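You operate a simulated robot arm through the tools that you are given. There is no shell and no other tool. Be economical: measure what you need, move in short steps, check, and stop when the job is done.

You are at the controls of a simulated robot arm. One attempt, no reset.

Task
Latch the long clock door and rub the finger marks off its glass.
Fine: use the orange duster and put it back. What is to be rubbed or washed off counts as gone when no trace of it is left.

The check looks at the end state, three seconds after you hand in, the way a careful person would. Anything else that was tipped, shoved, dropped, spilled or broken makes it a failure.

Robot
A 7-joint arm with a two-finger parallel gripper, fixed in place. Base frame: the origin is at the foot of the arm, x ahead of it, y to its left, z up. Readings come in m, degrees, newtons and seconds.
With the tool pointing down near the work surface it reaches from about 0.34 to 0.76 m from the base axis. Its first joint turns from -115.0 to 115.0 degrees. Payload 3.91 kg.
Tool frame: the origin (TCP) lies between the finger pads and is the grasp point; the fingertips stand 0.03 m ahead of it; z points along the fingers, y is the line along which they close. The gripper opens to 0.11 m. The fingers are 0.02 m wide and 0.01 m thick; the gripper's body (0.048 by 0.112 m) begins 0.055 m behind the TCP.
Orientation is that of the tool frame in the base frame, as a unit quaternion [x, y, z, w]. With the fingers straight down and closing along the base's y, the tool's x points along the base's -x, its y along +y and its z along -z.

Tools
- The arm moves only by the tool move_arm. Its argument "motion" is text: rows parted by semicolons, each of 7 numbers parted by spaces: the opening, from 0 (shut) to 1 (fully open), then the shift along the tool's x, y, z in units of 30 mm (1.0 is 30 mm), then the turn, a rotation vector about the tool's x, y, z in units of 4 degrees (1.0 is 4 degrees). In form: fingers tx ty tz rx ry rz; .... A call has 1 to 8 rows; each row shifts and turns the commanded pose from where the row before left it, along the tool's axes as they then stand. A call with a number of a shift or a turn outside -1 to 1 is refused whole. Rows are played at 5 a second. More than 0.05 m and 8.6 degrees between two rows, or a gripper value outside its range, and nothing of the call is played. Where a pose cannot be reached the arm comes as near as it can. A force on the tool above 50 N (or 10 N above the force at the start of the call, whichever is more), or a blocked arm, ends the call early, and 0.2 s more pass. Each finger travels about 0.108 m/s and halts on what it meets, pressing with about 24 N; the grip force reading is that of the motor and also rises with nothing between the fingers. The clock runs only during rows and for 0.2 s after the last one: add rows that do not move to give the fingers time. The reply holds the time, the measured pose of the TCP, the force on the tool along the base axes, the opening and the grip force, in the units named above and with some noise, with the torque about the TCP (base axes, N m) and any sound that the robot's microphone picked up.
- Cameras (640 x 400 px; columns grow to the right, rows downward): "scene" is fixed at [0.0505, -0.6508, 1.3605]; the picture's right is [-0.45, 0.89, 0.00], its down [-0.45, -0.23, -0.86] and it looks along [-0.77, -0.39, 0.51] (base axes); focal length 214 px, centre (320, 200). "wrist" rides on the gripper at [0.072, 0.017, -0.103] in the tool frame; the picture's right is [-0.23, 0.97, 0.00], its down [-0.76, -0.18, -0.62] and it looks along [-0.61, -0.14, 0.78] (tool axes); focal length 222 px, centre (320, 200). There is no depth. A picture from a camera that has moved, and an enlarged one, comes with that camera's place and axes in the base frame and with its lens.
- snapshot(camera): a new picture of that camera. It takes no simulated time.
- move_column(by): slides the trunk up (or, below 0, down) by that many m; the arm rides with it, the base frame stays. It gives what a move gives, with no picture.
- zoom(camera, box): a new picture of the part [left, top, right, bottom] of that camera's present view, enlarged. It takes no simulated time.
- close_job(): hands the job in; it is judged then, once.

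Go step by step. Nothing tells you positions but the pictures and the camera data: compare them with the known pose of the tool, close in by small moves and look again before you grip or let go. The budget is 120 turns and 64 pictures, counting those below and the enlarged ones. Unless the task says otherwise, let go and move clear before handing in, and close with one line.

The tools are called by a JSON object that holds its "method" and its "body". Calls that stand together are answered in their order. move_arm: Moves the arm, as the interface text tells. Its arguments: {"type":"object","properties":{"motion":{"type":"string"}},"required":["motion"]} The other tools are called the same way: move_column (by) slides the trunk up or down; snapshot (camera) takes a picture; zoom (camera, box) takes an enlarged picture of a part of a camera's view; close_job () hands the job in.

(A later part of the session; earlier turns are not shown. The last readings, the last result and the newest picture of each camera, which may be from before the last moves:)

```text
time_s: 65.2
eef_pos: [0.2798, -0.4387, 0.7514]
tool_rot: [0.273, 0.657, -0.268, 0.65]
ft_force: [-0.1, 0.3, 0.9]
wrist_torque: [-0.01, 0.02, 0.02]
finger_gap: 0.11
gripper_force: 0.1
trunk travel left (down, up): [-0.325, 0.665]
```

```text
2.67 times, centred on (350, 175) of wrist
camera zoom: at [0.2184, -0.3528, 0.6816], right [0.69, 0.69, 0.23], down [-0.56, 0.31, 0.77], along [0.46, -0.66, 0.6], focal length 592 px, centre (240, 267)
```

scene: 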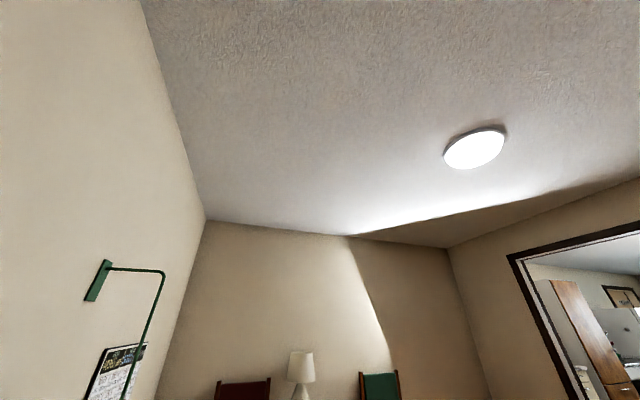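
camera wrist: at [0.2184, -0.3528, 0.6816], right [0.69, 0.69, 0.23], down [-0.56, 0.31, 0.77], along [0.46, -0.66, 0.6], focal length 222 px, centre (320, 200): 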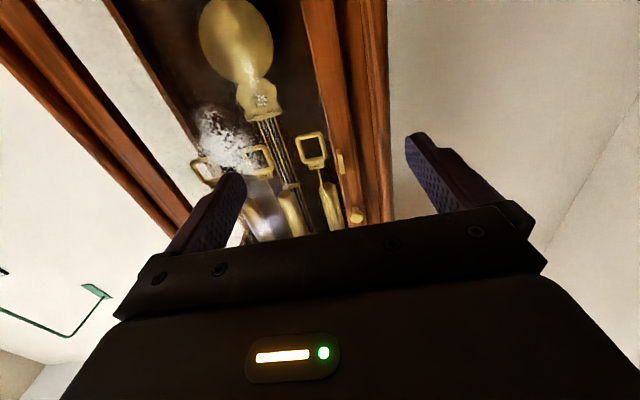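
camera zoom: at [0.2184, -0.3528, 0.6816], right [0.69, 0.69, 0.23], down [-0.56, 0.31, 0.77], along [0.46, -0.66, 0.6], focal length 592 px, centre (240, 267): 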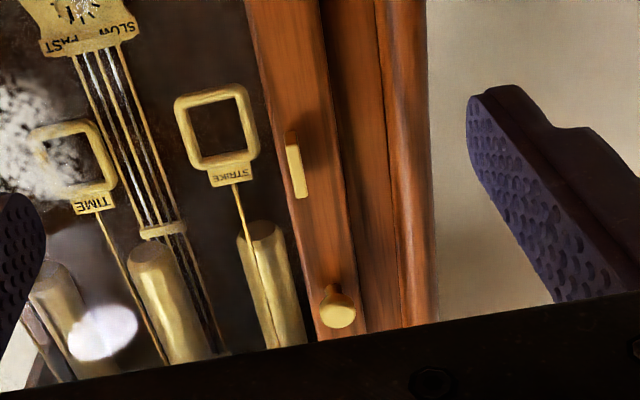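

The thumb-turn stands vertical at about u=-0.10, z=0.86. I'll line up with it, half-open, and approach partway.

{"method": "move_arm", "body": {"motion": ".4 -.9 .08 0 0 0 0; .4 -.9 .08 0 0 0 0; .4 -.9 .08 0 0 0 0; .4 -.9 .08 0 0 0 0; .4 0 0 1 0 0 0; .4 0 0 1 0 0 0; .4 0 0 1 0 0 0; .4 0 0 1 0 0 0"}}

{"method": "zoom", "body": {"camera": "wrist", "box": [220, 80, 440, 240]}}

```text
time_s: 67.0
eef_pos: [0.3713, -0.517, 0.8619]
tool_rot: [0.273, 0.655, -0.27, 0.651]
ft_force: [0.0, 0.2, 0.9]
wrist_torque: [0.04, 0.02, -0.01]
finger_gap: 0.0439
gripper_force: 0.0
trunk travel left (down, up): [-0.325, 0.665]
```

```text
2.50 times, centred on (330, 160) of wrist
camera zoom: at [0.3102, -0.4322, 0.7902], right [0.69, 0.69, 0.23], down [-0.56, 0.31, 0.77], along [0.45, -0.66, 0.6], focal length 555 px, centre (295, 300)
```

zoom: 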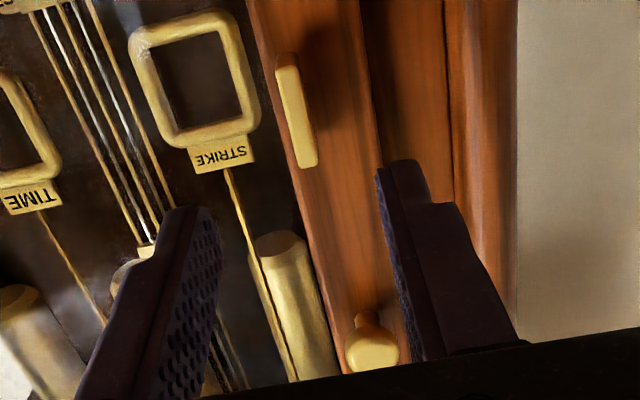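

Aligned: TCP u and z match the thumb-turn. I'll advance so the fingers straddle it and close gently.

{"method": "move_arm", "body": {"motion": ".4 .15 0 .7 0 0 0; .4 0 0 .7 0 0 0; .4 0 0 .6 0 0 0; .4 0 0 .5 0 0 0; .4 0 0 0 0 0 0"}}

{"method": "zoom", "body": {"camera": "wrist", "box": [220, 80, 440, 240]}}

```text
time_s: 68.2
eef_pos: [0.4272, -0.5715, 0.8564]
tool_rot: [0.273, 0.656, -0.269, 0.65]
ft_force: [-1.2, 0.4, -0.1]
wrist_torque: [-0.01, -0.01, 0.0]
finger_gap: 0.0441
gripper_force: 0.1
trunk travel left (down, up): [-0.325, 0.665]
```

```text
2.50 times, centred on (330, 160) of wrist
camera zoom: at [0.364, -0.4864, 0.7849], right [0.69, 0.69, 0.23], down [-0.56, 0.31, 0.77], along [0.46, -0.66, 0.6], focal length 555 px, centre (295, 300)
```

zoom: 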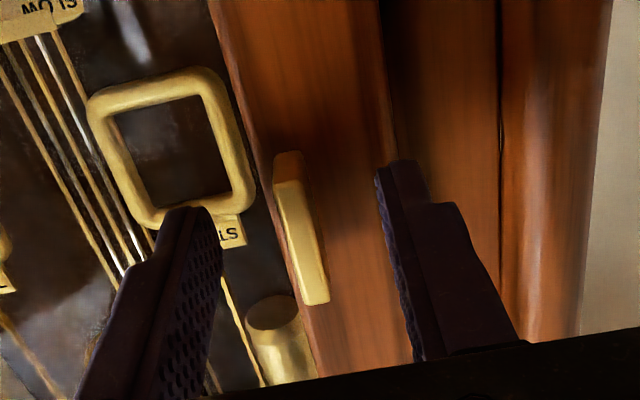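

The thumb-turn lies between the fingers. Closing.

{"method": "move_arm", "body": {"motion": ".2 0 0 0 0 0 0; .1 0 0 0 0 0 0; 0 0 0 0 0 0 0; 0 0 0 0 0 0 0"}}

{"method": "zoom", "body": {"camera": "wrist", "box": [220, 80, 440, 240]}}

```text
time_s: 69.2
eef_pos: [0.4262, -0.5698, 0.8577]
tool_rot: [0.272, 0.656, -0.268, 0.651]
ft_force: [2.7, 5.7, -1.2]
wrist_torque: [-0.23, -0.23, 0.15]
finger_gap: 0.008
gripper_force: 44.8
trunk travel left (down, up): [-0.325, 0.665]
```

```text
2.50 times, centred on (330, 160) of wrist
camera zoom: at [0.3647, -0.4856, 0.785], right [0.69, 0.69, 0.23], down [-0.56, 0.31, 0.77], along [0.46, -0.66, 0.6], focal length 555 px, centre (295, 300)
```

zoom: 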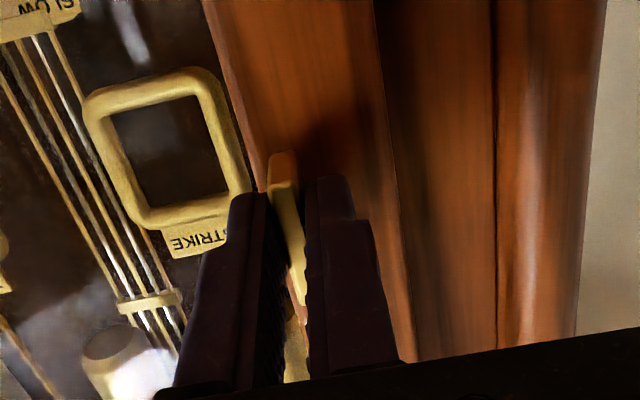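

Gripped (8 mm thick). The inside tongue hung down, so I turn clockwise as seen from the front (+rz) to swing it behind the frame, watching the torque.

{"method": "move_arm", "body": {"motion": "0 0 0 0 0 0 .5; 0 0 0 0 0 0 .5; 0 0 0 0 0 0 1; 0 0 0 0 0 0 1; 0 0 0 0 0 0 1; 0 0 0 0 0 0 0"}}

{"method": "snapshot", "body": {"camera": "wrist"}}

```text
time_s: 70.5
eef_pos: [0.4271, -0.5686, 0.8567]
tool_rot: [0.36, 0.612, -0.176, 0.682]
ft_force: [7.0, 7.4, 5.7]
wrist_torque: [0.77, 0.84, 0.67]
finger_gap: 0.008
gripper_force: 45.0
trunk travel left (down, up): [-0.325, 0.665]
```

```text
25 pictures are left
camera wrist: at [0.3792, -0.4713, 0.7925], right [0.62, 0.61, 0.49], down [-0.71, 0.17, 0.69], along [0.34, -0.77, 0.54], focal length 222 px, centre (320, 200)
```

wrist: 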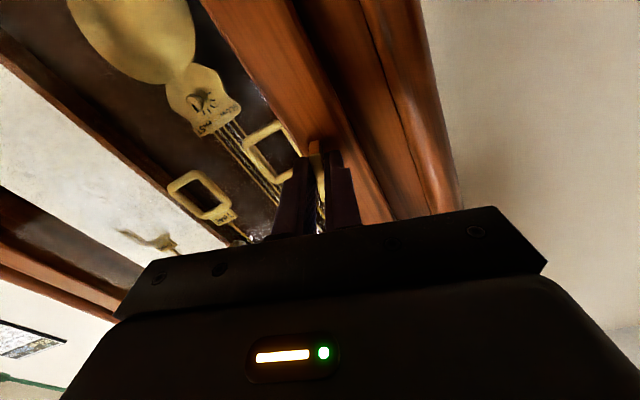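

It turns with little resistance about the shaft. I'll continue turning, easing the side load a touch.

{"method": "move_arm", "body": {"motion": "0 0 .06 0 0 0 1; 0 0 0 0 0 0 1; 0 0 0 0 0 0 1; 0 0 0 0 0 0 1; 0 0 0 0 0 0 1; 0 0 0 0 0 0 1; 0 0 0 0 0 0 0"}}

```text
time_s: 72.2
eef_pos: [0.428, -0.5687, 0.8582]
tool_rot: [0.481, 0.522, -0.03, 0.704]
ft_force: [5.1, 2.5, 7.8]
wrist_torque: [0.12, 0.19, 0.97]
finger_gap: 0.0077
gripper_force: 45.1
trunk travel left (down, up): [-0.325, 0.665]
```

{"method": "move_arm", "body": {"motion": "0 0 .06 0 0 0 1; 0 0 0 0 0 0 1; 0 0 0 0 0 0 1; 0 0 0 0 0 0 1; 0 0 0 0 0 0 1; 0 0 0 0 0 0 1; 0 0 0 0 0 0 1; 0 0 0 0 0 0 0"}}

{"method": "move_arm", "body": {"motion": "0 0 0 0 0 0 1; 0 0 0 0 0 0 1; 0 0 0 0 0 0 1; 0 0 0 0 0 0 1; 0 0 0 0 0 0 .6; 0 0 0 0 0 0 0"}}

{"method": "snapshot", "body": {"camera": "wrist"}}

```text
time_s: 74.0
eef_pos: [0.4302, -0.5681, 0.8597]
tool_rot: [0.593, 0.39, 0.141, 0.69]
ft_force: [4.9, 1.5, 10.2]
wrist_torque: [-0.2, -0.17, 1.24]
finger_gap: 0.0077
gripper_force: 45.3
trunk travel left (down, up): [-0.325, 0.665]
```

```text
time_s: 75.3
eef_pos: [0.4277, -0.5668, 0.86]
tool_rot: [0.646, 0.291, 0.25, 0.659]
ft_force: [7.0, 3.7, 18.8]
wrist_torque: [-0.5, -0.36, 0.98]
finger_gap: 0.0075
gripper_force: 45.1
trunk travel left (down, up): [-0.325, 0.665]
```

```text
24 pictures are left
camera wrist: at [0.407, -0.4427, 0.8729], right [-0.12, -0.12, 0.99], down [-0.99, -0.1, -0.13], along [0.12, -0.99, -0.11], focal length 222 px, centre (320, 200)
```

wrist: 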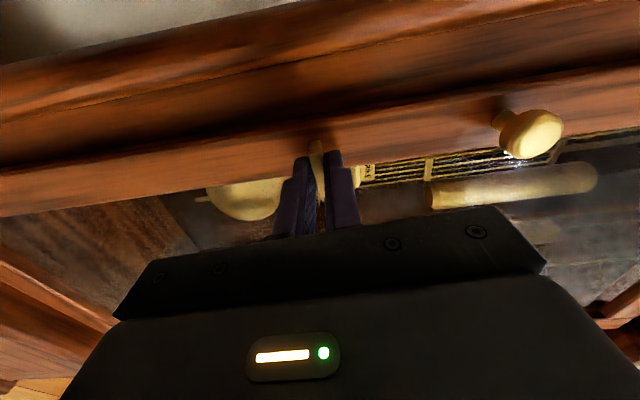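

Turned about 88°. I'll finish the turn and then test by pulling gently on the grip: a latched door should resist.

{"method": "move_arm", "body": {"motion": "0 0 .08 0 0 0 .6; 0 0 0 0 0 0 0; 0 0 0 -.1 0 0 0; 0 0 0 -.1 0 0 0; 0 0 0 -.1 0 0 0; 0 0 0 0 0 0 0"}}

```text
time_s: 76.8
eef_pos: [0.4248, -0.5637, 0.8594]
tool_rot: [0.654, 0.278, 0.263, 0.653]
ft_force: [23.2, -25.1, 14.7]
wrist_torque: [-0.23, -0.86, -0.05]
finger_gap: 0.0077
gripper_force: 45.0
trunk travel left (down, up): [-0.325, 0.665]
```

Resistance of ~34 N while pulling: the door is latched. I'll relax, release and retreat, then verify.

{"method": "move_arm", "body": {"motion": "0 0 0 .25 0 0 0; .3 0 0 0 0 0 0; .4 0 0 0 0 0 0; .4 0 0 -.5 0 0 0; .4 0 0 -1 0 0 0; .4 0 0 -1 0 0 0; .4 0 0 -1 0 0 0; .4 0 0 -1 0 0 0"}}

{"method": "snapshot", "body": {"camera": "wrist"}}

```text
time_s: 78.5
eef_pos: [0.332, -0.4718, 0.8621]
tool_rot: [0.653, 0.278, 0.263, 0.653]
ft_force: [0.9, 0.2, -0.8]
wrist_torque: [-0.03, 0.02, -0.02]
finger_gap: 0.0439
gripper_force: 0.1
trunk travel left (down, up): [-0.325, 0.665]
```

```text
23 pictures are left
camera wrist: at [0.311, -0.3475, 0.8787], right [-0.14, -0.15, 0.98], down [-0.98, -0.1, -0.16], along [0.12, -0.98, -0.14], focal length 222 px, centre (320, 200)
```

wrist: 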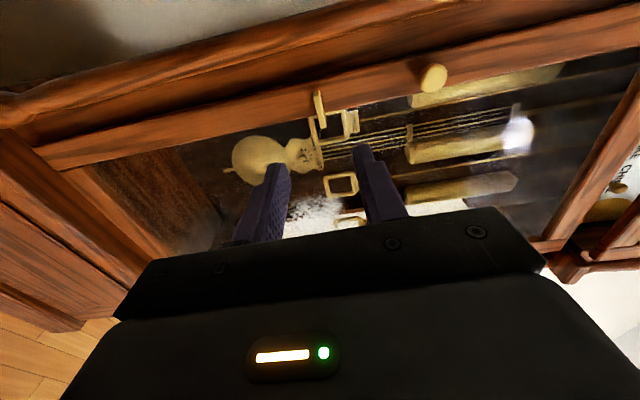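

The thumb-turn is now horizontal and the door is shut and latched. Marks are at about u=-0.28, z=0.80. Next: retreat, raise, and turn the tool down to fetch the duster.

{"method": "move_arm", "body": {"motion": "1 0 0 -1 0 0 0; 1 0 0 -1 0 0 0; 1 0 0 -1 0 0 0"}}

{"method": "move_column", "body": {"by": 0.45}}

{"method": "move_arm", "body": {"motion": "1 0 0 0 .577 .577 -.577; 1 0 0 0 .577 .577 -.577; 1 0 0 0 .577 .577 -.577; 1 0 0 0 .577 .577 -.577; 1 0 0 0 .577 .577 -.577; 1 0 0 0 .577 .577 -.577; 1 0 0 0 .577 .577 -.577; 1 0 0 0 .577 .577 -.577"}}

{"method": "move_arm", "body": {"motion": "1 0 0 0 .577 .577 -.577; 1 0 0 0 .577 .577 -.577; 1 0 0 0 .577 .577 -.577; 1 0 0 0 .577 .577 -.577; 1 0 0 0 .577 .577 -.577; 1 0 0 0 .577 .577 -.577; 1 0 0 0 .577 .577 -.577; 1 0 0 0 .577 .577 -.577"}}

{"method": "move_arm", "body": {"motion": "1 0 0 0 .577 .577 -.577; 1 0 0 0 .577 .577 -.577; 1 0 0 0 .577 .577 -.577; 1 0 0 0 .577 .577 -.577; 1 0 0 0 .577 .577 -.577; 1 0 0 0 .577 .577 -.577; 1 0 0 0 .577 .577 -.577"}}

{"method": "move_arm", "body": {"motion": "1 0 0 0 .577 .577 -.577; 1 0 0 0 .577 .577 -.577; 1 0 0 0 .577 .577 -.577; 1 0 0 0 .577 .577 -.577; 1 0 0 0 .577 .577 -.577; 1 0 0 0 .577 .577 -.577; 1 0 0 0 .577 .577 -.577; 1 0 0 0 0 0 0"}}

```text
time_s: 79.3
eef_pos: [0.2703, -0.4095, 0.861]
tool_rot: [0.654, 0.277, 0.263, 0.653]
ft_force: [-0.1, -0.7, 0.1]
wrist_torque: [0.02, -0.01, 0.02]
finger_gap: 0.1101
gripper_force: 0.0
trunk travel left (down, up): [-0.325, 0.665]
```

```text
refused: 0.45 is not a number from -0.4 to 0.4
```

```text
time_s: 81.2
eef_pos: [0.2687, -0.4078, 0.8634]
tool_rot: [0.648, 0.517, 0.208, 0.52]
ft_force: [0.1, 0.7, -0.6]
wrist_torque: [-0.06, 0.03, -0.01]
finger_gap: 0.1099
gripper_force: 0.0
trunk travel left (down, up): [-0.325, 0.665]
```

```text
time_s: 83.0
eef_pos: [0.2693, -0.4076, 0.8624]
tool_rot: [0.589, 0.716, 0.138, 0.348]
ft_force: [-0.6, -0.2, -0.9]
wrist_torque: [0.0, -0.02, -0.01]
finger_gap: 0.1098
gripper_force: 0.0
trunk travel left (down, up): [-0.325, 0.665]
```

```text
time_s: 84.5
eef_pos: [0.2698, -0.409, 0.8612]
tool_rot: [0.5, 0.845, 0.068, 0.175]
ft_force: [-0.8, -0.3, 0.8]
wrist_torque: [-0.02, 0.01, 0.01]
finger_gap: 0.1101
gripper_force: 0.0
trunk travel left (down, up): [-0.325, 0.665]
```

```text
time_s: 86.3
eef_pos: [0.2695, -0.4076, 0.8616]
tool_rot: [0.383, 0.924, -0.009, -0.009]
ft_force: [-0.4, -0.3, -0.1]
wrist_torque: [0.01, -0.05, -0.04]
finger_gap: 0.11
gripper_force: 0.1
trunk travel left (down, up): [-0.325, 0.665]
```

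The tool points down; the column step was refused as too large, so I raise it in two parts, then move above the duster.

{"method": "move_column", "body": {"by": 0.4}}

{"method": "move_arm", "body": {"motion": "1 .75 .65 0 0 0 0; 1 .75 .65 0 0 0 0; 1 .75 .65 0 0 0 0; 1 .75 .65 0 0 0 0; 1 .75 .65 0 0 0 0; 1 .5 .85 0 0 0 0; 1 .5 .85 0 0 0 0; 1 .5 .85 0 0 0 0"}}

{"method": "snapshot", "body": {"camera": "wrist"}}

```text
time_s: 90.2
eef_pos: [0.27, -0.4089, 1.2609]
tool_rot: [0.383, 0.924, -0.008, -0.009]
ft_force: [-0.6, 0.4, 0.0]
wrist_torque: [-0.02, -0.02, -0.01]
finger_gap: 0.1099
gripper_force: 0.1
trunk travel left (down, up): [-0.725, 0.265]
```

```text
time_s: 92.0
eef_pos: [0.2801, -0.1739, 1.2617]
tool_rot: [0.384, 0.923, -0.007, -0.007]
ft_force: [-0.2, -0.1, 0.7]
wrist_torque: [0.0, 0.01, -0.01]
finger_gap: 0.1099
gripper_force: 0.0
trunk travel left (down, up): [-0.725, 0.265]
```

```text
22 pictures are left
camera wrist: at [0.2413, -0.1104, 1.3651], right [0.85, 0.53, -0.02], down [0.42, -0.66, 0.62], along [0.31, -0.54, -0.78], focal length 222 px, centre (320, 200)
```

wrist: 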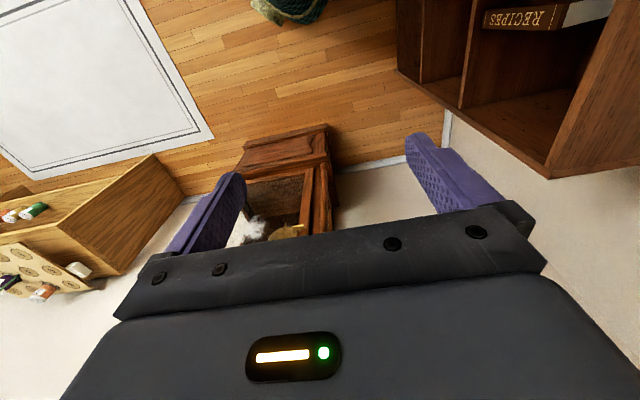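

I'm at the right w already; now I slide along +u to above the duster.

{"method": "move_arm", "body": {"motion": "1 0 1 0 0 0 0; 1 0 1 0 0 0 0; 1 0 1 0 0 0 0; 1 0 1 0 0 0 0; 1 0 1 0 0 0 0; 1 0 1 0 0 0 0; 1 0 1 0 0 0 0; 1 0 1 0 0 0 0"}}

{"method": "move_arm", "body": {"motion": "1 0 1 0 0 0 0; 1 0 1 0 0 0 0; 1 0 1 0 0 0 0; 1 0 1 0 0 0 0; 1 0 1 0 0 0 0; 1 0 1 0 0 0 0; 1 0 0 0 0 0 0"}}

{"method": "snapshot", "body": {"camera": "wrist"}}

```text
time_s: 93.8
eef_pos: [0.4517, -0.0038, 1.2567]
tool_rot: [0.384, 0.923, -0.008, -0.009]
ft_force: [-0.1, 0.2, -1.0]
wrist_torque: [-0.05, -0.01, -0.02]
finger_gap: 0.1103
gripper_force: 0.1
trunk travel left (down, up): [-0.725, 0.265]
```

```text
time_s: 95.4
eef_pos: [0.5794, 0.1222, 1.2519]
tool_rot: [0.384, 0.923, -0.008, -0.007]
ft_force: [-0.3, -0.7, -0.8]
wrist_torque: [-0.02, -0.01, -0.01]
finger_gap: 0.1098
gripper_force: 0.1
trunk travel left (down, up): [-0.725, 0.265]
```

```text
21 pictures are left
camera wrist: at [0.5419, 0.1859, 1.3557], right [0.85, 0.53, -0.02], down [0.42, -0.66, 0.62], along [0.31, -0.54, -0.79], focal length 222 px, centre (320, 200)
```

wrist: 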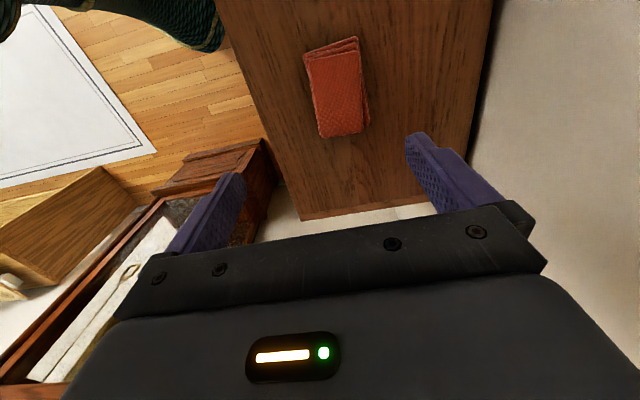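

The pad is seen between the fingers, centre about (0.588, 0.140), top near z≈1.07, turned about 3.5° from my hand. I'll correct position and angle and descend partway.

{"method": "move_arm", "body": {"motion": "1 .2 .63 0 -.29 -.1 .88; 1 0 0 .9 0 0 0; 1 0 0 .9 0 0 0; 1 0 0 .9 0 0 0; 1 0 0 0 0 0 0"}}

{"method": "snapshot", "body": {"camera": "wrist"}}

```text
time_s: 96.6
eef_pos: [0.5862, 0.1387, 1.1695]
tool_rot: [0.411, 0.911, 0.0, 0.0]
ft_force: [0.0, 0.4, -0.3]
wrist_torque: [-0.01, 0.0, 0.0]
finger_gap: 0.1099
gripper_force: 0.0
trunk travel left (down, up): [-0.725, 0.265]
```

```text
20 pictures are left
camera wrist: at [0.5512, 0.2052, 1.2735], right [0.88, 0.47, 0.0], down [0.37, -0.69, 0.62], along [0.29, -0.55, -0.78], focal length 222 px, centre (320, 200)
```

wrist: 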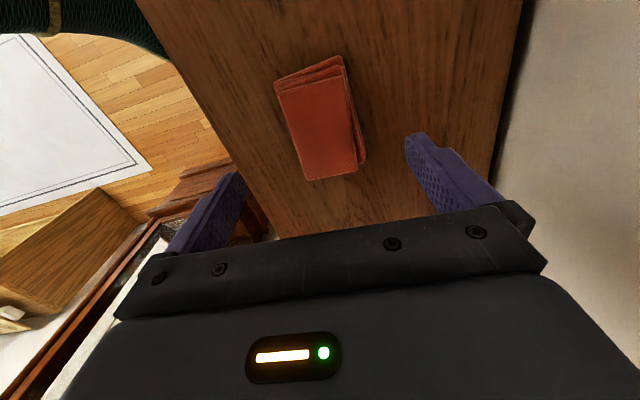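

Well centred. I'll descend so the tips reach about pad-top height and look again.

{"method": "move_arm", "body": {"motion": "1 0 0 .8 0 0 0; 1 0 0 .8 0 0 0; 1 0 0 .7 0 0 0; 1 0 0 0 0 0 0"}}

{"method": "zoom", "body": {"camera": "wrist", "box": [160, 60, 520, 285]}}

```text
time_s: 97.6
eef_pos: [0.5865, 0.14, 1.0994]
tool_rot: [0.412, 0.911, 0.0, -0.001]
ft_force: [0.1, -0.2, 0.0]
wrist_torque: [0.0, -0.02, 0.01]
finger_gap: 0.1099
gripper_force: 0.0
trunk travel left (down, up): [-0.725, 0.265]
```

```text
1.78 times, centred on (340, 172) of wrist
camera zoom: at [0.5504, 0.2053, 1.2043], right [0.88, 0.47, 0.0], down [0.37, -0.69, 0.62], along [0.29, -0.55, -0.78], focal length 395 px, centre (284, 249)
```

zoom: 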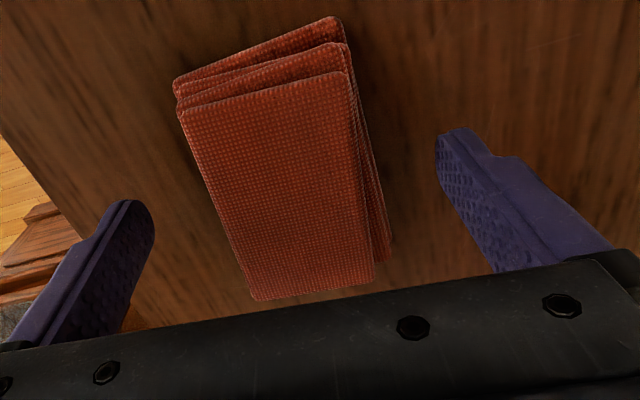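

Centred nicely, tips around pad-top height. I'll go down ~17 mm more beside the pad and look.

{"method": "move_arm", "body": {"motion": "1 0 0 .3 0 0 0; 1 0 0 .27 0 0 0; 1 0 0 0 0 0 0"}}

{"method": "snapshot", "body": {"camera": "wrist"}}

```text
time_s: 98.4
eef_pos: [0.5867, 0.1412, 1.0844]
tool_rot: [0.412, 0.911, 0.001, -0.001]
ft_force: [-0.7, 1.6, -0.9]
wrist_torque: [0.0, -0.03, 0.0]
finger_gap: 0.1101
gripper_force: 0.1
trunk travel left (down, up): [-0.725, 0.265]
```

```text
18 pictures are left
camera wrist: at [0.5509, 0.2053, 1.1878], right [0.88, 0.47, 0.0], down [0.37, -0.69, 0.62], along [0.29, -0.55, -0.78], focal length 222 px, centre (320, 200)
```

wrist: 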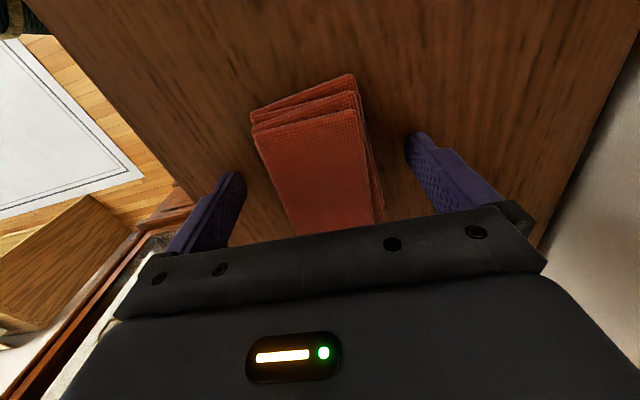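

I'll lower another 3 mm and close on the pad.

{"method": "move_arm", "body": {"motion": "1 0 0 .1 0 0 0; .6 0 0 0 0 0 0; .5 0 0 0 0 0 0; .4 0 0 0 0 0 0; .3 0 0 0 0 0 0; .3 0 0 0 0 0 0"}}

```text
time_s: 99.8
eef_pos: [0.5866, 0.1403, 1.0806]
tool_rot: [0.411, 0.911, 0.001, -0.001]
ft_force: [-0.9, -0.7, -0.6]
wrist_torque: [0.0, -0.02, -0.05]
finger_gap: 0.0621
gripper_force: 23.7
trunk travel left (down, up): [-0.725, 0.265]
```

Gripped at 62 mm. This pose (0.587, 0.140, 1.081) is where to return it. Lifting slowly to check the hold.

{"method": "move_arm", "body": {"motion": ".2 0 0 -.3 0 0 0; .2 0 0 -.7 0 0 0; .2 0 0 -1 0 0 0; .2 0 0 -1 0 0 0; .2 0 0 0 0 0 0"}}

{"method": "snapshot", "body": {"camera": "wrist"}}

```text
time_s: 101.0
eef_pos: [0.5873, 0.1393, 1.1748]
tool_rot: [0.412, 0.911, 0.0, -0.001]
ft_force: [0.4, 0.9, 0.6]
wrist_torque: [-0.03, 0.0, -0.02]
finger_gap: 0.0218
gripper_force: 0.0
trunk travel left (down, up): [-0.725, 0.265]
```

```text
17 pictures are left
camera wrist: at [0.5519, 0.2051, 1.2771], right [0.88, 0.47, 0.0], down [0.37, -0.69, 0.62], along [0.29, -0.55, -0.78], focal length 222 px, centre (320, 200)
```

wrist: 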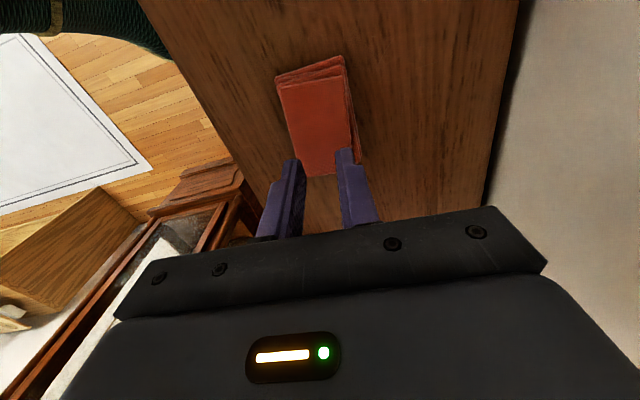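

The pad slipped out—I only caught its top edge—and it still lies in place. I'll reopen and go down further in fine steps, feeling for the bookcase top.

{"method": "move_arm", "body": {"motion": "1 0 0 0 0 0 0; 1 0 0 0 0 0 0; 1 0 0 0 0 0 0; 1 0 0 0 0 0 0; 1 0 0 1 0 0 0; 1 0 0 1 0 0 0; 1 0 0 .9 0 0 0; 1 0 0 .1 0 0 0"}}

{"method": "move_arm", "body": {"motion": "1 0 0 .1 0 0 0; 1 0 0 .07 0 0 0; 1 0 0 .07 0 0 0; 1 0 0 .07 0 0 0; 1 0 0 0 0 0 0"}}

```text
time_s: 102.8
eef_pos: [0.5859, 0.143, 1.0816]
tool_rot: [0.412, 0.911, 0.001, -0.002]
ft_force: [0.3, 0.6, 1.0]
wrist_torque: [0.02, -0.02, 0.01]
finger_gap: 0.11
gripper_force: 0.1
trunk travel left (down, up): [-0.725, 0.265]
```

```text
time_s: 103.7
eef_pos: [0.5866, 0.141, 1.0807]
tool_rot: [0.411, 0.912, 0.004, 0.004]
ft_force: [-6.3, 0.9, 18.9]
wrist_torque: [-0.65, 1.2, -0.3]
finger_gap: 0.11
gripper_force: 0.0
trunk travel left (down, up): [-0.725, 0.265]
stopped in row 4: the force on the tool passed its limit at 54 N (the readings are from after the stop); the commanded pose is now the measured one
```

The tips met the bookcase top right there, so the pad is about 2 cm thick and the first grip was at full depth; it slipped. I'll back off a millimetre, re-level, close fully commanded, and look before lifting.

{"method": "move_arm", "body": {"motion": "1 0 0 -.05 .15 .06 0; .7 0 0 0 0 0 0; .5 0 0 0 0 0 0; .3 0 0 0 0 0 0; 0 0 0 0 0 0 0; 0 0 0 0 0 0 0; 0 0 0 0 0 0 0; 0 0 0 0 0 0 0"}}

{"method": "zoom", "body": {"camera": "wrist", "box": [200, 60, 456, 240]}}

```text
time_s: 105.5
eef_pos: [0.5875, 0.14, 1.0798]
tool_rot: [0.411, 0.912, 0.001, -0.001]
ft_force: [3.0, -3.0, 15.5]
wrist_torque: [0.01, -0.43, -0.2]
finger_gap: 0.0613
gripper_force: 23.7
trunk travel left (down, up): [-0.725, 0.265]
```

```text
2.22 times, centred on (328, 150) of wrist
camera zoom: at [0.5525, 0.2052, 1.1836], right [0.88, 0.47, 0.0], down [0.37, -0.69, 0.62], along [0.29, -0.55, -0.78], focal length 494 px, centre (302, 311)
```

zoom: 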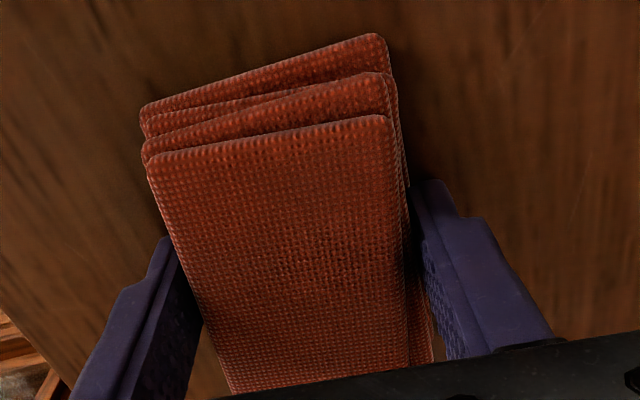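

The fingers hold both long sides. Lifting slowly now.

{"method": "move_arm", "body": {"motion": "0 0 0 -.1 0 0 0; 0 0 0 -.1 0 0 0; 0 0 0 -.1 0 0 0; 0 0 0 -.1 0 0 0; 0 0 0 -.2 0 0 0; 0 0 0 -.2 0 0 0; 0 0 0 0 0 0 0"}}

```text
time_s: 107.1
eef_pos: [0.5895, 0.1414, 1.1034]
tool_rot: [0.412, 0.911, -0.001, -0.002]
ft_force: [-0.5, 0.5, -0.7]
wrist_torque: [0.03, -0.03, -0.01]
finger_gap: 0.0615
gripper_force: 23.9
trunk travel left (down, up): [-0.725, 0.265]
```

It holds at 61 mm. Lift on and check by picture.

{"method": "move_arm", "body": {"motion": "0 0 0 -.3 0 0 0; 0 0 0 -.4 0 0 0; 0 0 0 -.5 0 0 0; 0 0 0 -.5 0 0 0; 0 0 0 -.5 0 0 0; 0 0 0 -.5 0 0 0; 0 0 0 -.3 0 0 0; 0 0 0 0 0 0 0"}}

{"method": "snapshot", "body": {"camera": "wrist"}}

```text
time_s: 108.9
eef_pos: [0.5884, 0.1406, 1.1928]
tool_rot: [0.411, 0.912, -0.002, -0.003]
ft_force: [-0.4, 1.2, -1.1]
wrist_torque: [-0.02, 0.01, -0.01]
finger_gap: 0.0615
gripper_force: 23.7
trunk travel left (down, up): [-0.725, 0.265]
```

```text
15 pictures are left
camera wrist: at [0.553, 0.2074, 1.2973], right [0.88, 0.47, 0.0], down [0.37, -0.69, 0.62], along [0.29, -0.55, -0.78], focal length 222 px, centre (320, 200)
```

wrist: 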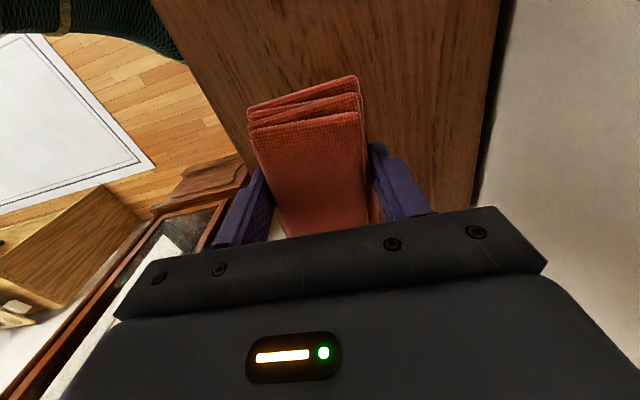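

The pad is securely held. I'll carry it back toward the clock front, then point the tool at the glass.

{"method": "move_arm", "body": {"motion": "0 0 0 0 0 0 -.88; 0 0 -.6 0 0 0 0; 0 0 -1 0 0 0 0; 0 0 -1 0 0 0 0; 0 0 -1 0 0 0 0; 0 0 -1 0 0 0 0; 0 0 -1 0 0 0 0; 0 0 -1 0 0 0 0"}}

{"method": "move_arm", "body": {"motion": "0 -.4 -.9 0 0 0 0; 0 -.4 -.9 0 0 0 0; 0 -.4 -.9 0 0 0 0; 0 -.4 -.9 0 0 0 0; 0 -.4 -.9 0 0 0 0; 0 -.4 -.9 0 0 0 0; 0 -.4 -.9 0 0 0 0; 0 -.4 -.9 0 0 0 0"}}

{"method": "move_arm", "body": {"motion": "0 -.4 -.9 0 0 0 0; 0 -.4 -.9 0 0 0 0; 0 -.4 -.9 0 0 0 0; 0 -.4 -.9 0 0 0 0; 0 -.4 -.9 0 0 0 0; 0 -.4 -.9 0 0 0 0; 0 -.4 -.9 0 0 0 0; 0 0 0 0 0 0 0"}}

```text
time_s: 110.7
eef_pos: [0.4481, 0.0011, 1.1941]
tool_rot: [0.383, 0.924, -0.001, -0.002]
ft_force: [0.7, -0.2, -0.2]
wrist_torque: [0.02, 0.01, -0.02]
finger_gap: 0.0612
gripper_force: 24.1
trunk travel left (down, up): [-0.725, 0.265]
```

```text
time_s: 112.5
eef_pos: [0.3643, -0.2206, 1.1925]
tool_rot: [0.382, 0.924, 0.0, -0.002]
ft_force: [1.1, -0.5, -1.2]
wrist_torque: [0.0, 0.03, -0.01]
finger_gap: 0.0614
gripper_force: 23.9
trunk travel left (down, up): [-0.725, 0.265]
```

```text
time_s: 114.3
eef_pos: [0.2898, -0.4112, 1.1965]
tool_rot: [0.383, 0.924, 0.0, -0.002]
ft_force: [0.0, 0.5, -0.5]
wrist_torque: [0.0, 0.0, -0.02]
finger_gap: 0.0611
gripper_force: 24.1
trunk travel left (down, up): [-0.725, 0.265]
```

Now tilting the tool to face the glass, about 8° short of level so the pad's upper edge leads, and lowering.

{"method": "move_arm", "body": {"motion": "0 0 0 0 0 -1 0; 0 0 0 0 0 -1 0; 0 0 0 0 0 -1 0; 0 0 0 0 0 -1 0; 0 0 0 0 0 -1 0; 0 0 0 0 0 -1 0; 0 0 0 0 0 -1 0; 0 0 0 0 0 -1 0"}}

{"method": "move_arm", "body": {"motion": "0 0 0 0 0 -1 0; 0 0 0 0 0 -1 0; 0 0 0 0 0 -1 0; 0 0 0 0 0 -1 0; 0 0 0 0 0 -1 0; 0 0 0 0 0 -1 0; 0 0 0 0 0 -1 0; 0 0 0 0 0 -1 0"}}

{"method": "move_arm", "body": {"motion": "0 0 0 0 0 -1 0; 0 0 0 0 0 -1 0; 0 0 0 0 0 -1 0; 0 0 0 0 0 -1 0; 0 0 0 0 0 -.5 0; 0 0 0 0 0 0 0"}}

{"method": "move_column", "body": {"by": -0.36}}

{"method": "move_arm", "body": {"motion": "0 0 -.8 0 0 0 0; 0 0 -.9 0 0 0 0; 0 0 -.9 0 0 0 0; 0 0 -.9 0 0 0 0; 0 0 -.9 0 0 0 0; 0 0 -.9 0 0 0 0; 0 0 -.7 0 0 0 0; 0 0 0 0 0 0 0"}}

{"method": "snapshot", "body": {"camera": "wrist"}}

```text
time_s: 116.1
eef_pos: [0.2891, -0.4117, 1.1954]
tool_rot: [0.368, 0.888, -0.106, 0.253]
ft_force: [0.2, 0.0, 0.1]
wrist_torque: [0.02, 0.03, 0.04]
finger_gap: 0.0612
gripper_force: 23.4
trunk travel left (down, up): [-0.725, 0.265]
```

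```text
time_s: 117.9
eef_pos: [0.2899, -0.413, 1.1945]
tool_rot: [0.323, 0.785, -0.203, 0.489]
ft_force: [-0.1, 0.1, -0.3]
wrist_torque: [0.03, 0.02, 0.03]
finger_gap: 0.0614
gripper_force: 24.1
trunk travel left (down, up): [-0.725, 0.265]
```

```text
time_s: 119.3
eef_pos: [0.2886, -0.4111, 1.1941]
tool_rot: [0.288, 0.699, -0.251, 0.605]
ft_force: [-0.7, 0.2, -0.1]
wrist_torque: [0.01, -0.04, 0.0]
finger_gap: 0.0614
gripper_force: 23.9
trunk travel left (down, up): [-0.725, 0.265]
```

```text
time_s: 122.8
eef_pos: [0.2889, -0.4122, 0.8334]
tool_rot: [0.289, 0.698, -0.252, 0.605]
ft_force: [0.8, 0.2, -1.3]
wrist_torque: [0.02, 0.01, 0.02]
finger_gap: 0.0611
gripper_force: 23.9
trunk travel left (down, up): [-0.365, 0.625]
```

```text
time_s: 124.6
eef_pos: [0.1633, -0.5396, 0.8332]
tool_rot: [0.289, 0.698, -0.252, 0.605]
ft_force: [-0.4, -0.5, -0.7]
wrist_torque: [0.01, 0.03, -0.02]
finger_gap: 0.0615
gripper_force: 23.9
trunk travel left (down, up): [-0.365, 0.625]
```

```text
14 pictures are left
camera wrist: at [0.0933, -0.4484, 0.7768], right [0.71, 0.67, 0.22], down [-0.48, 0.24, 0.84], along [0.51, -0.71, 0.49], focal length 222 px, centre (320, 200)
```

wrist: 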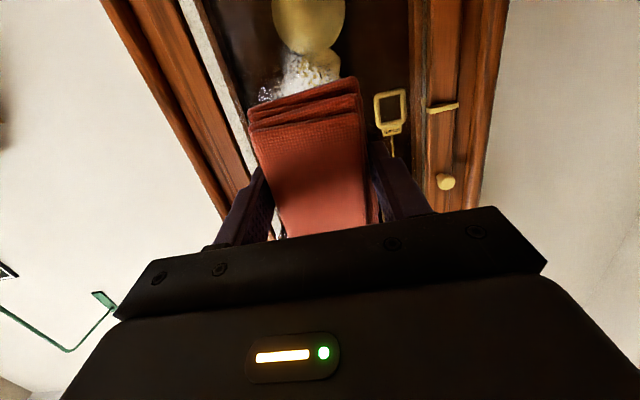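

The marks span about u −0.355…−0.236 and z 0.735…0.86. I'll approach the glass at their upper end.

{"method": "move_arm", "body": {"motion": "0 -.139 -.24 .99 0 0 0; 0 -.139 -.24 .99 0 0 0; 0 -.139 0 .99 0 0 0; 0 -.139 0 .99 0 0 0; 0 -.139 0 .99 0 0 0; 0 -.139 0 .99 0 0 0; 0 -.07 0 .5 0 0 0; 0 0 0 0 0 0 0"}}

{"method": "move_arm", "body": {"motion": "0 -.028 0 .2 0 0 0; 0 -.021 0 .15 0 0 0; 0 0 0 0 0 0 0"}}

```text
time_s: 126.4
eef_pos: [0.2883, -0.688, 0.8343]
tool_rot: [0.29, 0.698, -0.253, 0.604]
ft_force: [0.5, 0.1, -0.3]
wrist_torque: [-0.04, 0.0, -0.04]
finger_gap: 0.0614
gripper_force: 23.6
trunk travel left (down, up): [-0.365, 0.625]
```

```text
time_s: 127.2
eef_pos: [0.2959, -0.6955, 0.834]
tool_rot: [0.288, 0.699, -0.251, 0.605]
ft_force: [0.0, -0.1, -0.2]
wrist_torque: [0.02, 0.0, 0.02]
finger_gap: 0.0615
gripper_force: 24.6
trunk travel left (down, up): [-0.365, 0.625]
```

Not yet touching. Creep on in small steps.

{"method": "move_arm", "body": {"motion": "0 -.014 0 .1 0 0 0; 0 -.014 0 .1 0 0 0; 0 -.014 0 .1 0 0 0; 0 0 0 0 0 0 0"}}

{"method": "move_arm", "body": {"motion": "0 -.014 0 .1 0 0 0; 0 -.014 0 .1 0 0 0; 0 0 0 0 0 0 0"}}

```text
time_s: 128.2
eef_pos: [0.3026, -0.7022, 0.8345]
tool_rot: [0.289, 0.698, -0.251, 0.605]
ft_force: [-0.2, -1.0, -0.7]
wrist_torque: [0.01, 0.02, -0.03]
finger_gap: 0.0614
gripper_force: 24.0
trunk travel left (down, up): [-0.365, 0.625]
```

```text
time_s: 129.0
eef_pos: [0.3077, -0.7054, 0.8336]
tool_rot: [0.289, 0.699, -0.251, 0.604]
ft_force: [-4.3, 9.2, -1.8]
wrist_torque: [-0.36, -0.16, 0.17]
finger_gap: 0.0614
gripper_force: 24.3
trunk travel left (down, up): [-0.365, 0.625]
```

Contact with ~10 N on the glass. Stroke downwards along the marks.

{"method": "move_arm", "body": {"motion": "0 .66 0 .12 0 0 0; 0 .66 0 .093 0 0 0; 0 .66 0 .093 0 0 0; 0 .66 0 .093 0 0 0; 0 .66 0 .093 0 0 0; 0 .66 0 .093 0 0 0; 0 .66 0 .093 0 0 0; 0 .66 0 .093 0 0 0"}}

```text
time_s: 130.8
eef_pos: [0.3074, -0.7061, 0.6747]
tool_rot: [0.29, 0.698, -0.252, 0.604]
ft_force: [-1.0, 1.1, -2.1]
wrist_torque: [-0.05, -0.04, 0.0]
finger_gap: 0.0612
gripper_force: 24.1
trunk travel left (down, up): [-0.365, 0.625]
```

Pressure fell off a bit; I'll press 2 mm more and stroke back up.

{"method": "move_arm", "body": {"motion": "0 -.014 0 .1 0 0 0; 0 -.66 0 -.093 0 0 0; 0 -.66 0 -.093 0 0 0; 0 -.66 0 -.093 0 0 0; 0 -.66 0 -.093 0 0 0; 0 -.66 0 -.093 0 0 0; 0 -.66 0 -.093 0 0 0; 0 -.66 0 -.093 0 0 0"}}

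{"method": "snapshot", "body": {"camera": "wrist"}}

```text
time_s: 132.6
eef_pos: [0.3089, -0.7078, 0.8158]
tool_rot: [0.289, 0.698, -0.252, 0.605]
ft_force: [-11.9, 12.4, -5.7]
wrist_torque: [-0.43, -0.42, -0.06]
finger_gap: 0.0613
gripper_force: 23.9
trunk travel left (down, up): [-0.365, 0.625]
```

```text
13 pictures are left
camera wrist: at [0.2408, -0.6169, 0.758], right [0.71, 0.67, 0.22], down [-0.48, 0.24, 0.84], along [0.51, -0.71, 0.49], focal length 222 px, centre (320, 200)
```

wrist: 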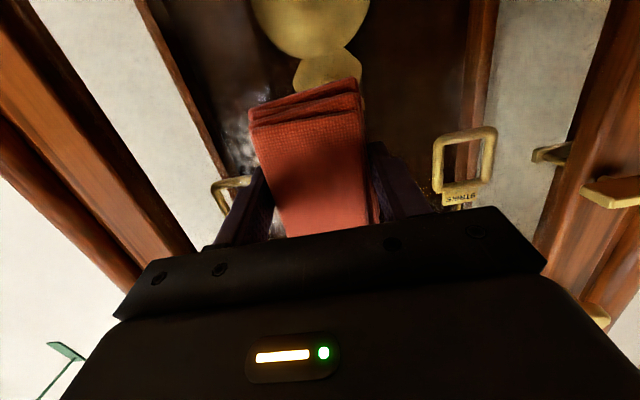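

The middle strip is clean; some remains to the left. I'll finish the top, shift left and stroke down.

{"method": "move_arm", "body": {"motion": "0 -.66 0 -.093 0 0 0; 0 -.33 0 -.046 0 0 0; 0 0 -.7 0 0 0 0; 0 0 -.6 0 0 0 0; 0 .66 0 .093 0 0 0; 0 .66 0 .093 0 0 0; 0 .66 0 .093 0 0 0; 0 .66 0 .093 0 0 0"}}

{"method": "move_arm", "body": {"motion": "0 .66 0 .093 0 0 0; 0 .66 0 .093 0 0 0; 0 .66 0 .093 0 0 0; 0 .66 0 .093 0 0 0; 0 .66 0 .093 0 0 0"}}

```text
time_s: 134.4
eef_pos: [0.2826, -0.7348, 0.7633]
tool_rot: [0.289, 0.698, -0.252, 0.604]
ft_force: [-0.5, -0.4, -0.8]
wrist_torque: [0.0, -0.01, 0.02]
finger_gap: 0.0616
gripper_force: 23.9
trunk travel left (down, up): [-0.365, 0.625]
```

```text
time_s: 135.6
eef_pos: [0.2804, -0.7344, 0.6642]
tool_rot: [0.289, 0.699, -0.251, 0.604]
ft_force: [0.3, 0.4, -0.3]
wrist_torque: [0.01, 0.0, -0.02]
finger_gap: 0.0613
gripper_force: 23.7
trunk travel left (down, up): [-0.365, 0.625]
```

Contact was lost on this strip; press in and stroke up.

{"method": "move_arm", "body": {"motion": "0 -.014 0 .1 0 0 0; 0 -.014 0 .1 0 0 0; 0 0 0 0 0 0 0"}}

```text
time_s: 136.5
eef_pos: [0.284, -0.7393, 0.6634]
tool_rot: [0.289, 0.7, -0.252, 0.603]
ft_force: [-12.0, 21.0, 5.6]
wrist_torque: [-0.57, -0.4, 0.45]
finger_gap: 0.0612
gripper_force: 23.9
trunk travel left (down, up): [-0.365, 0.625]
stopped in row 3: the force on the tool passed its limit at 52 N (the readings are from after the stop); the commanded pose is now the measured one
```

Firm there. I ease off a millimetre and stroke upward.

{"method": "move_arm", "body": {"motion": "0 .005 0 -.04 0 0 0; 0 -.66 0 -.093 0 0 0; 0 -.66 0 -.093 0 0 0; 0 -.66 0 -.093 0 0 0; 0 0 0 0 0 0 0"}}

```text
time_s: 137.7
eef_pos: [0.2818, -0.7374, 0.7187]
tool_rot: [0.291, 0.701, -0.25, 0.601]
ft_force: [-23.3, 23.7, -15.3]
wrist_torque: [-0.31, 0.43, 1.01]
finger_gap: 0.0612
gripper_force: 24.0
trunk travel left (down, up): [-0.365, 0.625]
```

{"method": "move_arm", "body": {"motion": "0 .01 0 -.06 0 0 0; 0 -.66 0 -.1 0 0 0; 0 -.66 0 -.1 0 0 0; 0 -.66 0 -.1 0 0 0; 0 -.66 0 -.1 0 0 0; 0 -.66 0 -.1 0 0 0; 0 0 0 0 0 0 0"}}

{"method": "snapshot", "body": {"camera": "wrist"}}

```text
time_s: 138.4
eef_pos: [0.2843, -0.7369, 0.7421]
tool_rot: [0.29, 0.7, -0.251, 0.603]
ft_force: [-7.3, 5.6, 3.7]
wrist_torque: [-0.12, -0.33, 0.28]
finger_gap: 0.0613
gripper_force: 24.4
trunk travel left (down, up): [-0.365, 0.625]
stopped in row 3: the force on the tool passed its limit at 61 N (the readings are from after the stop); the commanded pose is now the measured one
```

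```text
12 pictures are left
camera wrist: at [0.2153, -0.646, 0.6852], right [0.71, 0.67, 0.22], down [-0.48, 0.23, 0.85], along [0.51, -0.71, 0.49], focal length 222 px, centre (320, 200)
```

wrist: 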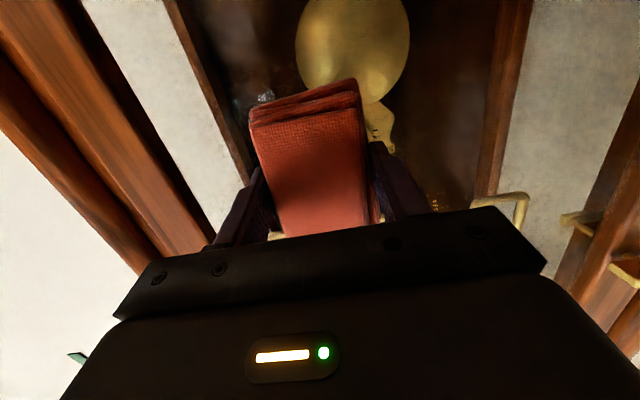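

I'll back off to get a clear view of what is left.

{"method": "move_arm", "body": {"motion": "0 .028 0 -.2 0 0 0; 0 .139 0 -.99 0 0 0; 0 .139 0 -.99 0 0 0; 0 .139 0 -.99 0 0 0; 0 .139 0 -.99 0 0 0; 0 .139 0 -.99 0 0 0; 0 .139 0 -.99 0 0 0; 0 .139 0 -.99 0 0 0"}}

{"method": "move_column", "body": {"by": -0.12}}

{"method": "snapshot", "body": {"camera": "wrist"}}

```text
time_s: 140.2
eef_pos: [0.1317, -0.5854, 0.7431]
tool_rot: [0.29, 0.701, -0.249, 0.602]
ft_force: [0.2, 0.2, 0.4]
wrist_torque: [0.01, 0.01, -0.01]
finger_gap: 0.0614
gripper_force: 24.3
trunk travel left (down, up): [-0.365, 0.625]
```

```text
time_s: 141.7
eef_pos: [0.1321, -0.5848, 0.6237]
tool_rot: [0.29, 0.7, -0.25, 0.603]
ft_force: [0.5, -0.1, -0.3]
wrist_torque: [0.0, -0.02, -0.01]
finger_gap: 0.0611
gripper_force: 24.2
trunk travel left (down, up): [-0.245, 0.745]
```

```text
11 pictures are left
camera wrist: at [0.0636, -0.494, 0.5671], right [0.71, 0.66, 0.22], down [-0.48, 0.23, 0.85], along [0.51, -0.71, 0.48], focal length 222 px, centre (320, 200)
```

wrist: 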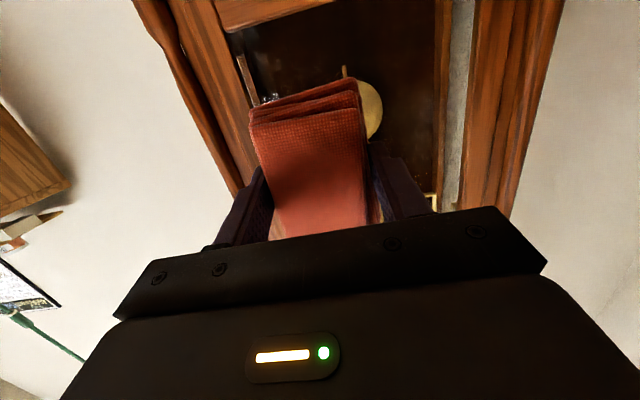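

The tiny bluish spot follows the camera, so it's a reflection of the fingers. To see the wiped area I'll raise and tilt the view downward.

{"method": "move_column", "body": {"by": 0.4}}

{"method": "move_arm", "body": {"motion": "0 -1 0 0 0 1 0; 0 0 0 0 0 1 0; 0 0 0 0 0 1 0; 0 0 0 0 0 1 0; 0 0 0 0 0 1 0; 0 0 0 0 0 1 0; 0 0 0 0 0 1 0; 0 0 0 0 0 0 0"}}

{"method": "snapshot", "body": {"camera": "wrist"}}

```text
time_s: 145.5
eef_pos: [0.1322, -0.5852, 1.0236]
tool_rot: [0.29, 0.699, -0.251, 0.603]
ft_force: [-0.1, -0.2, 0.2]
wrist_torque: [-0.02, 0.01, 0.0]
finger_gap: 0.0613
gripper_force: 24.2
trunk travel left (down, up): [-0.645, 0.345]
```

```text
time_s: 147.3
eef_pos: [0.1359, -0.59, 1.0544]
tool_rot: [0.342, 0.825, -0.172, 0.415]
ft_force: [0.1, -0.2, -0.8]
wrist_torque: [0.01, -0.01, -0.01]
finger_gap: 0.0612
gripper_force: 24.0
trunk travel left (down, up): [-0.645, 0.345]
```

```text
10 pictures are left
camera wrist: at [0.0575, -0.4883, 1.0566], right [0.78, 0.59, 0.18], down [-0.16, -0.09, 0.98], along [0.6, -0.8, 0.02], focal length 222 px, centre (320, 200)
```

wrist: 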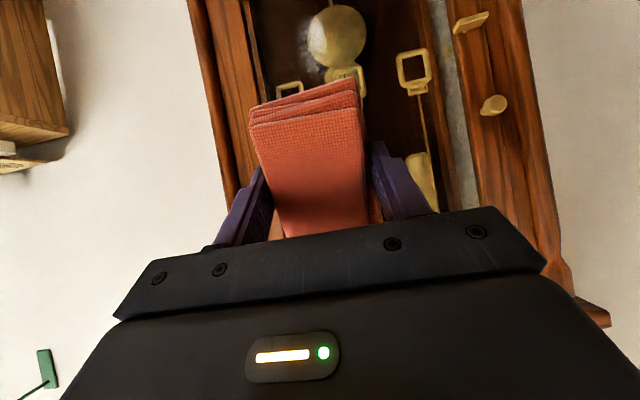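

{"method": "zoom", "body": {"camera": "wrist", "box": [200, 0, 456, 120]}}

```text
2.50 times, centred on (328, 60) of wrist
camera zoom: at [0.0575, -0.4883, 1.0566], right [0.78, 0.59, 0.18], down [-0.16, -0.09, 0.98], along [0.6, -0.8, 0.02], focal length 555 px, centre (300, 550)
```

zoom: 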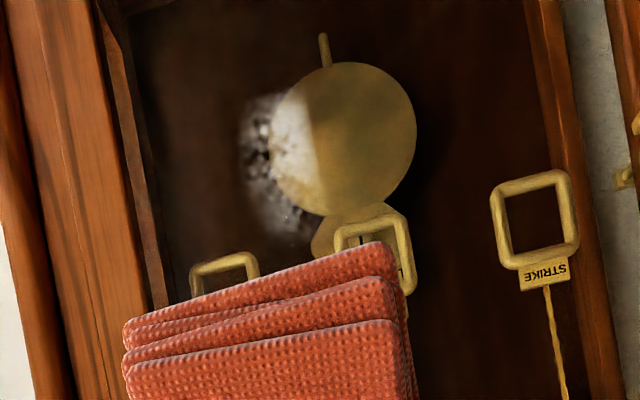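

Clear view: only the left strip (u≈−0.36…−0.31, z≈0.77…0.86) remains; the first strip is spotless. I'll return, a little further left, and make firm downward strokes.

{"method": "move_arm", "body": {"motion": "0 0 0 0 0 -1 0; 0 0 0 0 0 -1 0; 0 0 0 0 0 -1 0; 0 0 0 0 0 -1 0; 0 0 0 0 0 -1 0; 0 0 0 0 0 -1 0; 0 0 0 0 0 -1 0; 0 1 -.6 0 0 0 0"}}

{"method": "move_column", "body": {"by": -0.17}}

{"method": "move_arm", "body": {"motion": "0 -.139 0 .99 0 0 0; 0 -.139 0 .99 0 0 0; 0 -.139 0 .99 0 0 0; 0 -.139 0 .99 0 0 0; 0 -.139 0 .99 0 0 0; 0 -.139 0 .99 0 0 0; 0 -.07 0 .5 0 0 0; 0 0 0 0 0 0 0"}}

```text
time_s: 149.1
eef_pos: [0.1177, -0.5989, 1.022]
tool_rot: [0.291, 0.7, -0.25, 0.602]
ft_force: [-0.1, -0.1, -0.2]
wrist_torque: [0.03, 0.02, 0.02]
finger_gap: 0.0611
gripper_force: 23.8
trunk travel left (down, up): [-0.645, 0.345]
```

```text
time_s: 151.0
eef_pos: [0.1184, -0.5959, 0.8523]
tool_rot: [0.289, 0.7, -0.249, 0.604]
ft_force: [0.8, -0.3, 0.1]
wrist_torque: [0.02, -0.02, 0.0]
finger_gap: 0.0613
gripper_force: 23.9
trunk travel left (down, up): [-0.475, 0.515]
```

```text
time_s: 152.8
eef_pos: [0.2584, -0.7377, 0.8528]
tool_rot: [0.29, 0.7, -0.25, 0.603]
ft_force: [-0.3, -0.8, 0.3]
wrist_torque: [0.0, -0.01, -0.04]
finger_gap: 0.0614
gripper_force: 23.5
trunk travel left (down, up): [-0.475, 0.515]
```

{"method": "move_arm", "body": {"motion": "0 -.028 0 .2 0 0 0; 0 -.021 0 .15 0 0 0; 0 -.014 0 .1 0 0 0; 0 0 0 0 0 0 0"}}

{"method": "move_arm", "body": {"motion": "0 -.01 0 .06 0 0 0; 0 0 0 0 0 0 0"}}

```text
time_s: 153.8
eef_pos: [0.2662, -0.7457, 0.8511]
tool_rot: [0.29, 0.699, -0.251, 0.603]
ft_force: [0.1, 0.1, -0.7]
wrist_torque: [0.0, 0.01, -0.02]
finger_gap: 0.0614
gripper_force: 24.3
trunk travel left (down, up): [-0.475, 0.515]
```

```text
time_s: 154.4
eef_pos: [0.2673, -0.747, 0.849]
tool_rot: [0.291, 0.7, -0.25, 0.602]
ft_force: [-0.9, -0.1, -1.3]
wrist_torque: [0.01, 0.0, 0.01]
finger_gap: 0.0611
gripper_force: 24.2
trunk travel left (down, up): [-0.475, 0.515]
```

{"method": "move_arm", "body": {"motion": "0 -.01 0 .07 0 0 0; 0 -.01 0 .07 0 0 0; 0 0 0 0 0 0 0"}}

```text
time_s: 155.2
eef_pos: [0.2708, -0.7504, 0.8495]
tool_rot: [0.289, 0.7, -0.249, 0.603]
ft_force: [0.2, 0.1, 0.0]
wrist_torque: [-0.02, 0.01, 0.03]
finger_gap: 0.0611
gripper_force: 24.1
trunk travel left (down, up): [-0.475, 0.515]
```

{"method": "move_arm", "body": {"motion": "0 -.01 0 .07 0 0 0; 0 -.01 0 .07 0 0 0; 0 0 0 0 0 0 0"}}

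```text
time_s: 156.0
eef_pos: [0.2713, -0.7505, 0.8498]
tool_rot: [0.29, 0.701, -0.25, 0.601]
ft_force: [-22.5, 43.2, -9.0]
wrist_torque: [-0.53, 0.07, 1.31]
finger_gap: 0.0615
gripper_force: 24.0
trunk travel left (down, up): [-0.475, 0.515]
```

Contact found (w≈0.7225). I ease to moderate pressure and stroke downward.

{"method": "move_arm", "body": {"motion": "0 .01 0 -.07 0 0 0; 0 .5 0 .07 0 0 0; 0 .5 0 .07 0 0 0; 0 .5 0 .07 0 0 0; 0 0 0 0 0 0 0"}}

```text
time_s: 157.2
eef_pos: [0.2723, -0.7499, 0.8047]
tool_rot: [0.29, 0.7, -0.25, 0.603]
ft_force: [-6.7, 7.2, 4.1]
wrist_torque: [-0.1, -0.21, 0.16]
finger_gap: 0.0614
gripper_force: 23.9
trunk travel left (down, up): [-0.475, 0.515]
```

Good sliding contact. Continue down, keeping the pressure.

{"method": "move_arm", "body": {"motion": "0 .5 0 .08 0 0 0; 0 .5 0 .08 0 0 0; 0 .5 0 .08 0 0 0; 0 .5 0 .08 0 0 0; 0 0 0 0 0 0 0"}}

{"method": "move_arm", "body": {"motion": "0 .5 0 .08 0 0 0; 0 .5 0 .08 0 0 0; 0 .5 0 .08 0 0 0; 0 0 0 0 0 0 0"}}

```text
time_s: 157.9
eef_pos: [0.2702, -0.7502, 0.7716]
tool_rot: [0.291, 0.7, -0.251, 0.602]
ft_force: [-5.8, 7.3, -0.5]
wrist_torque: [-0.01, -0.05, 0.31]
finger_gap: 0.0613
gripper_force: 23.8
trunk travel left (down, up): [-0.475, 0.515]
stopped in row 3: the force on the tool passed its limit at 59 N (the readings are from after the stop); the commanded pose is now the measured one
```

```text
time_s: 158.9
eef_pos: [0.2711, -0.7509, 0.7267]
tool_rot: [0.29, 0.7, -0.25, 0.603]
ft_force: [-10.7, 8.8, 4.0]
wrist_torque: [-0.06, -0.26, 0.44]
finger_gap: 0.0614
gripper_force: 24.3
trunk travel left (down, up): [-0.475, 0.515]
```

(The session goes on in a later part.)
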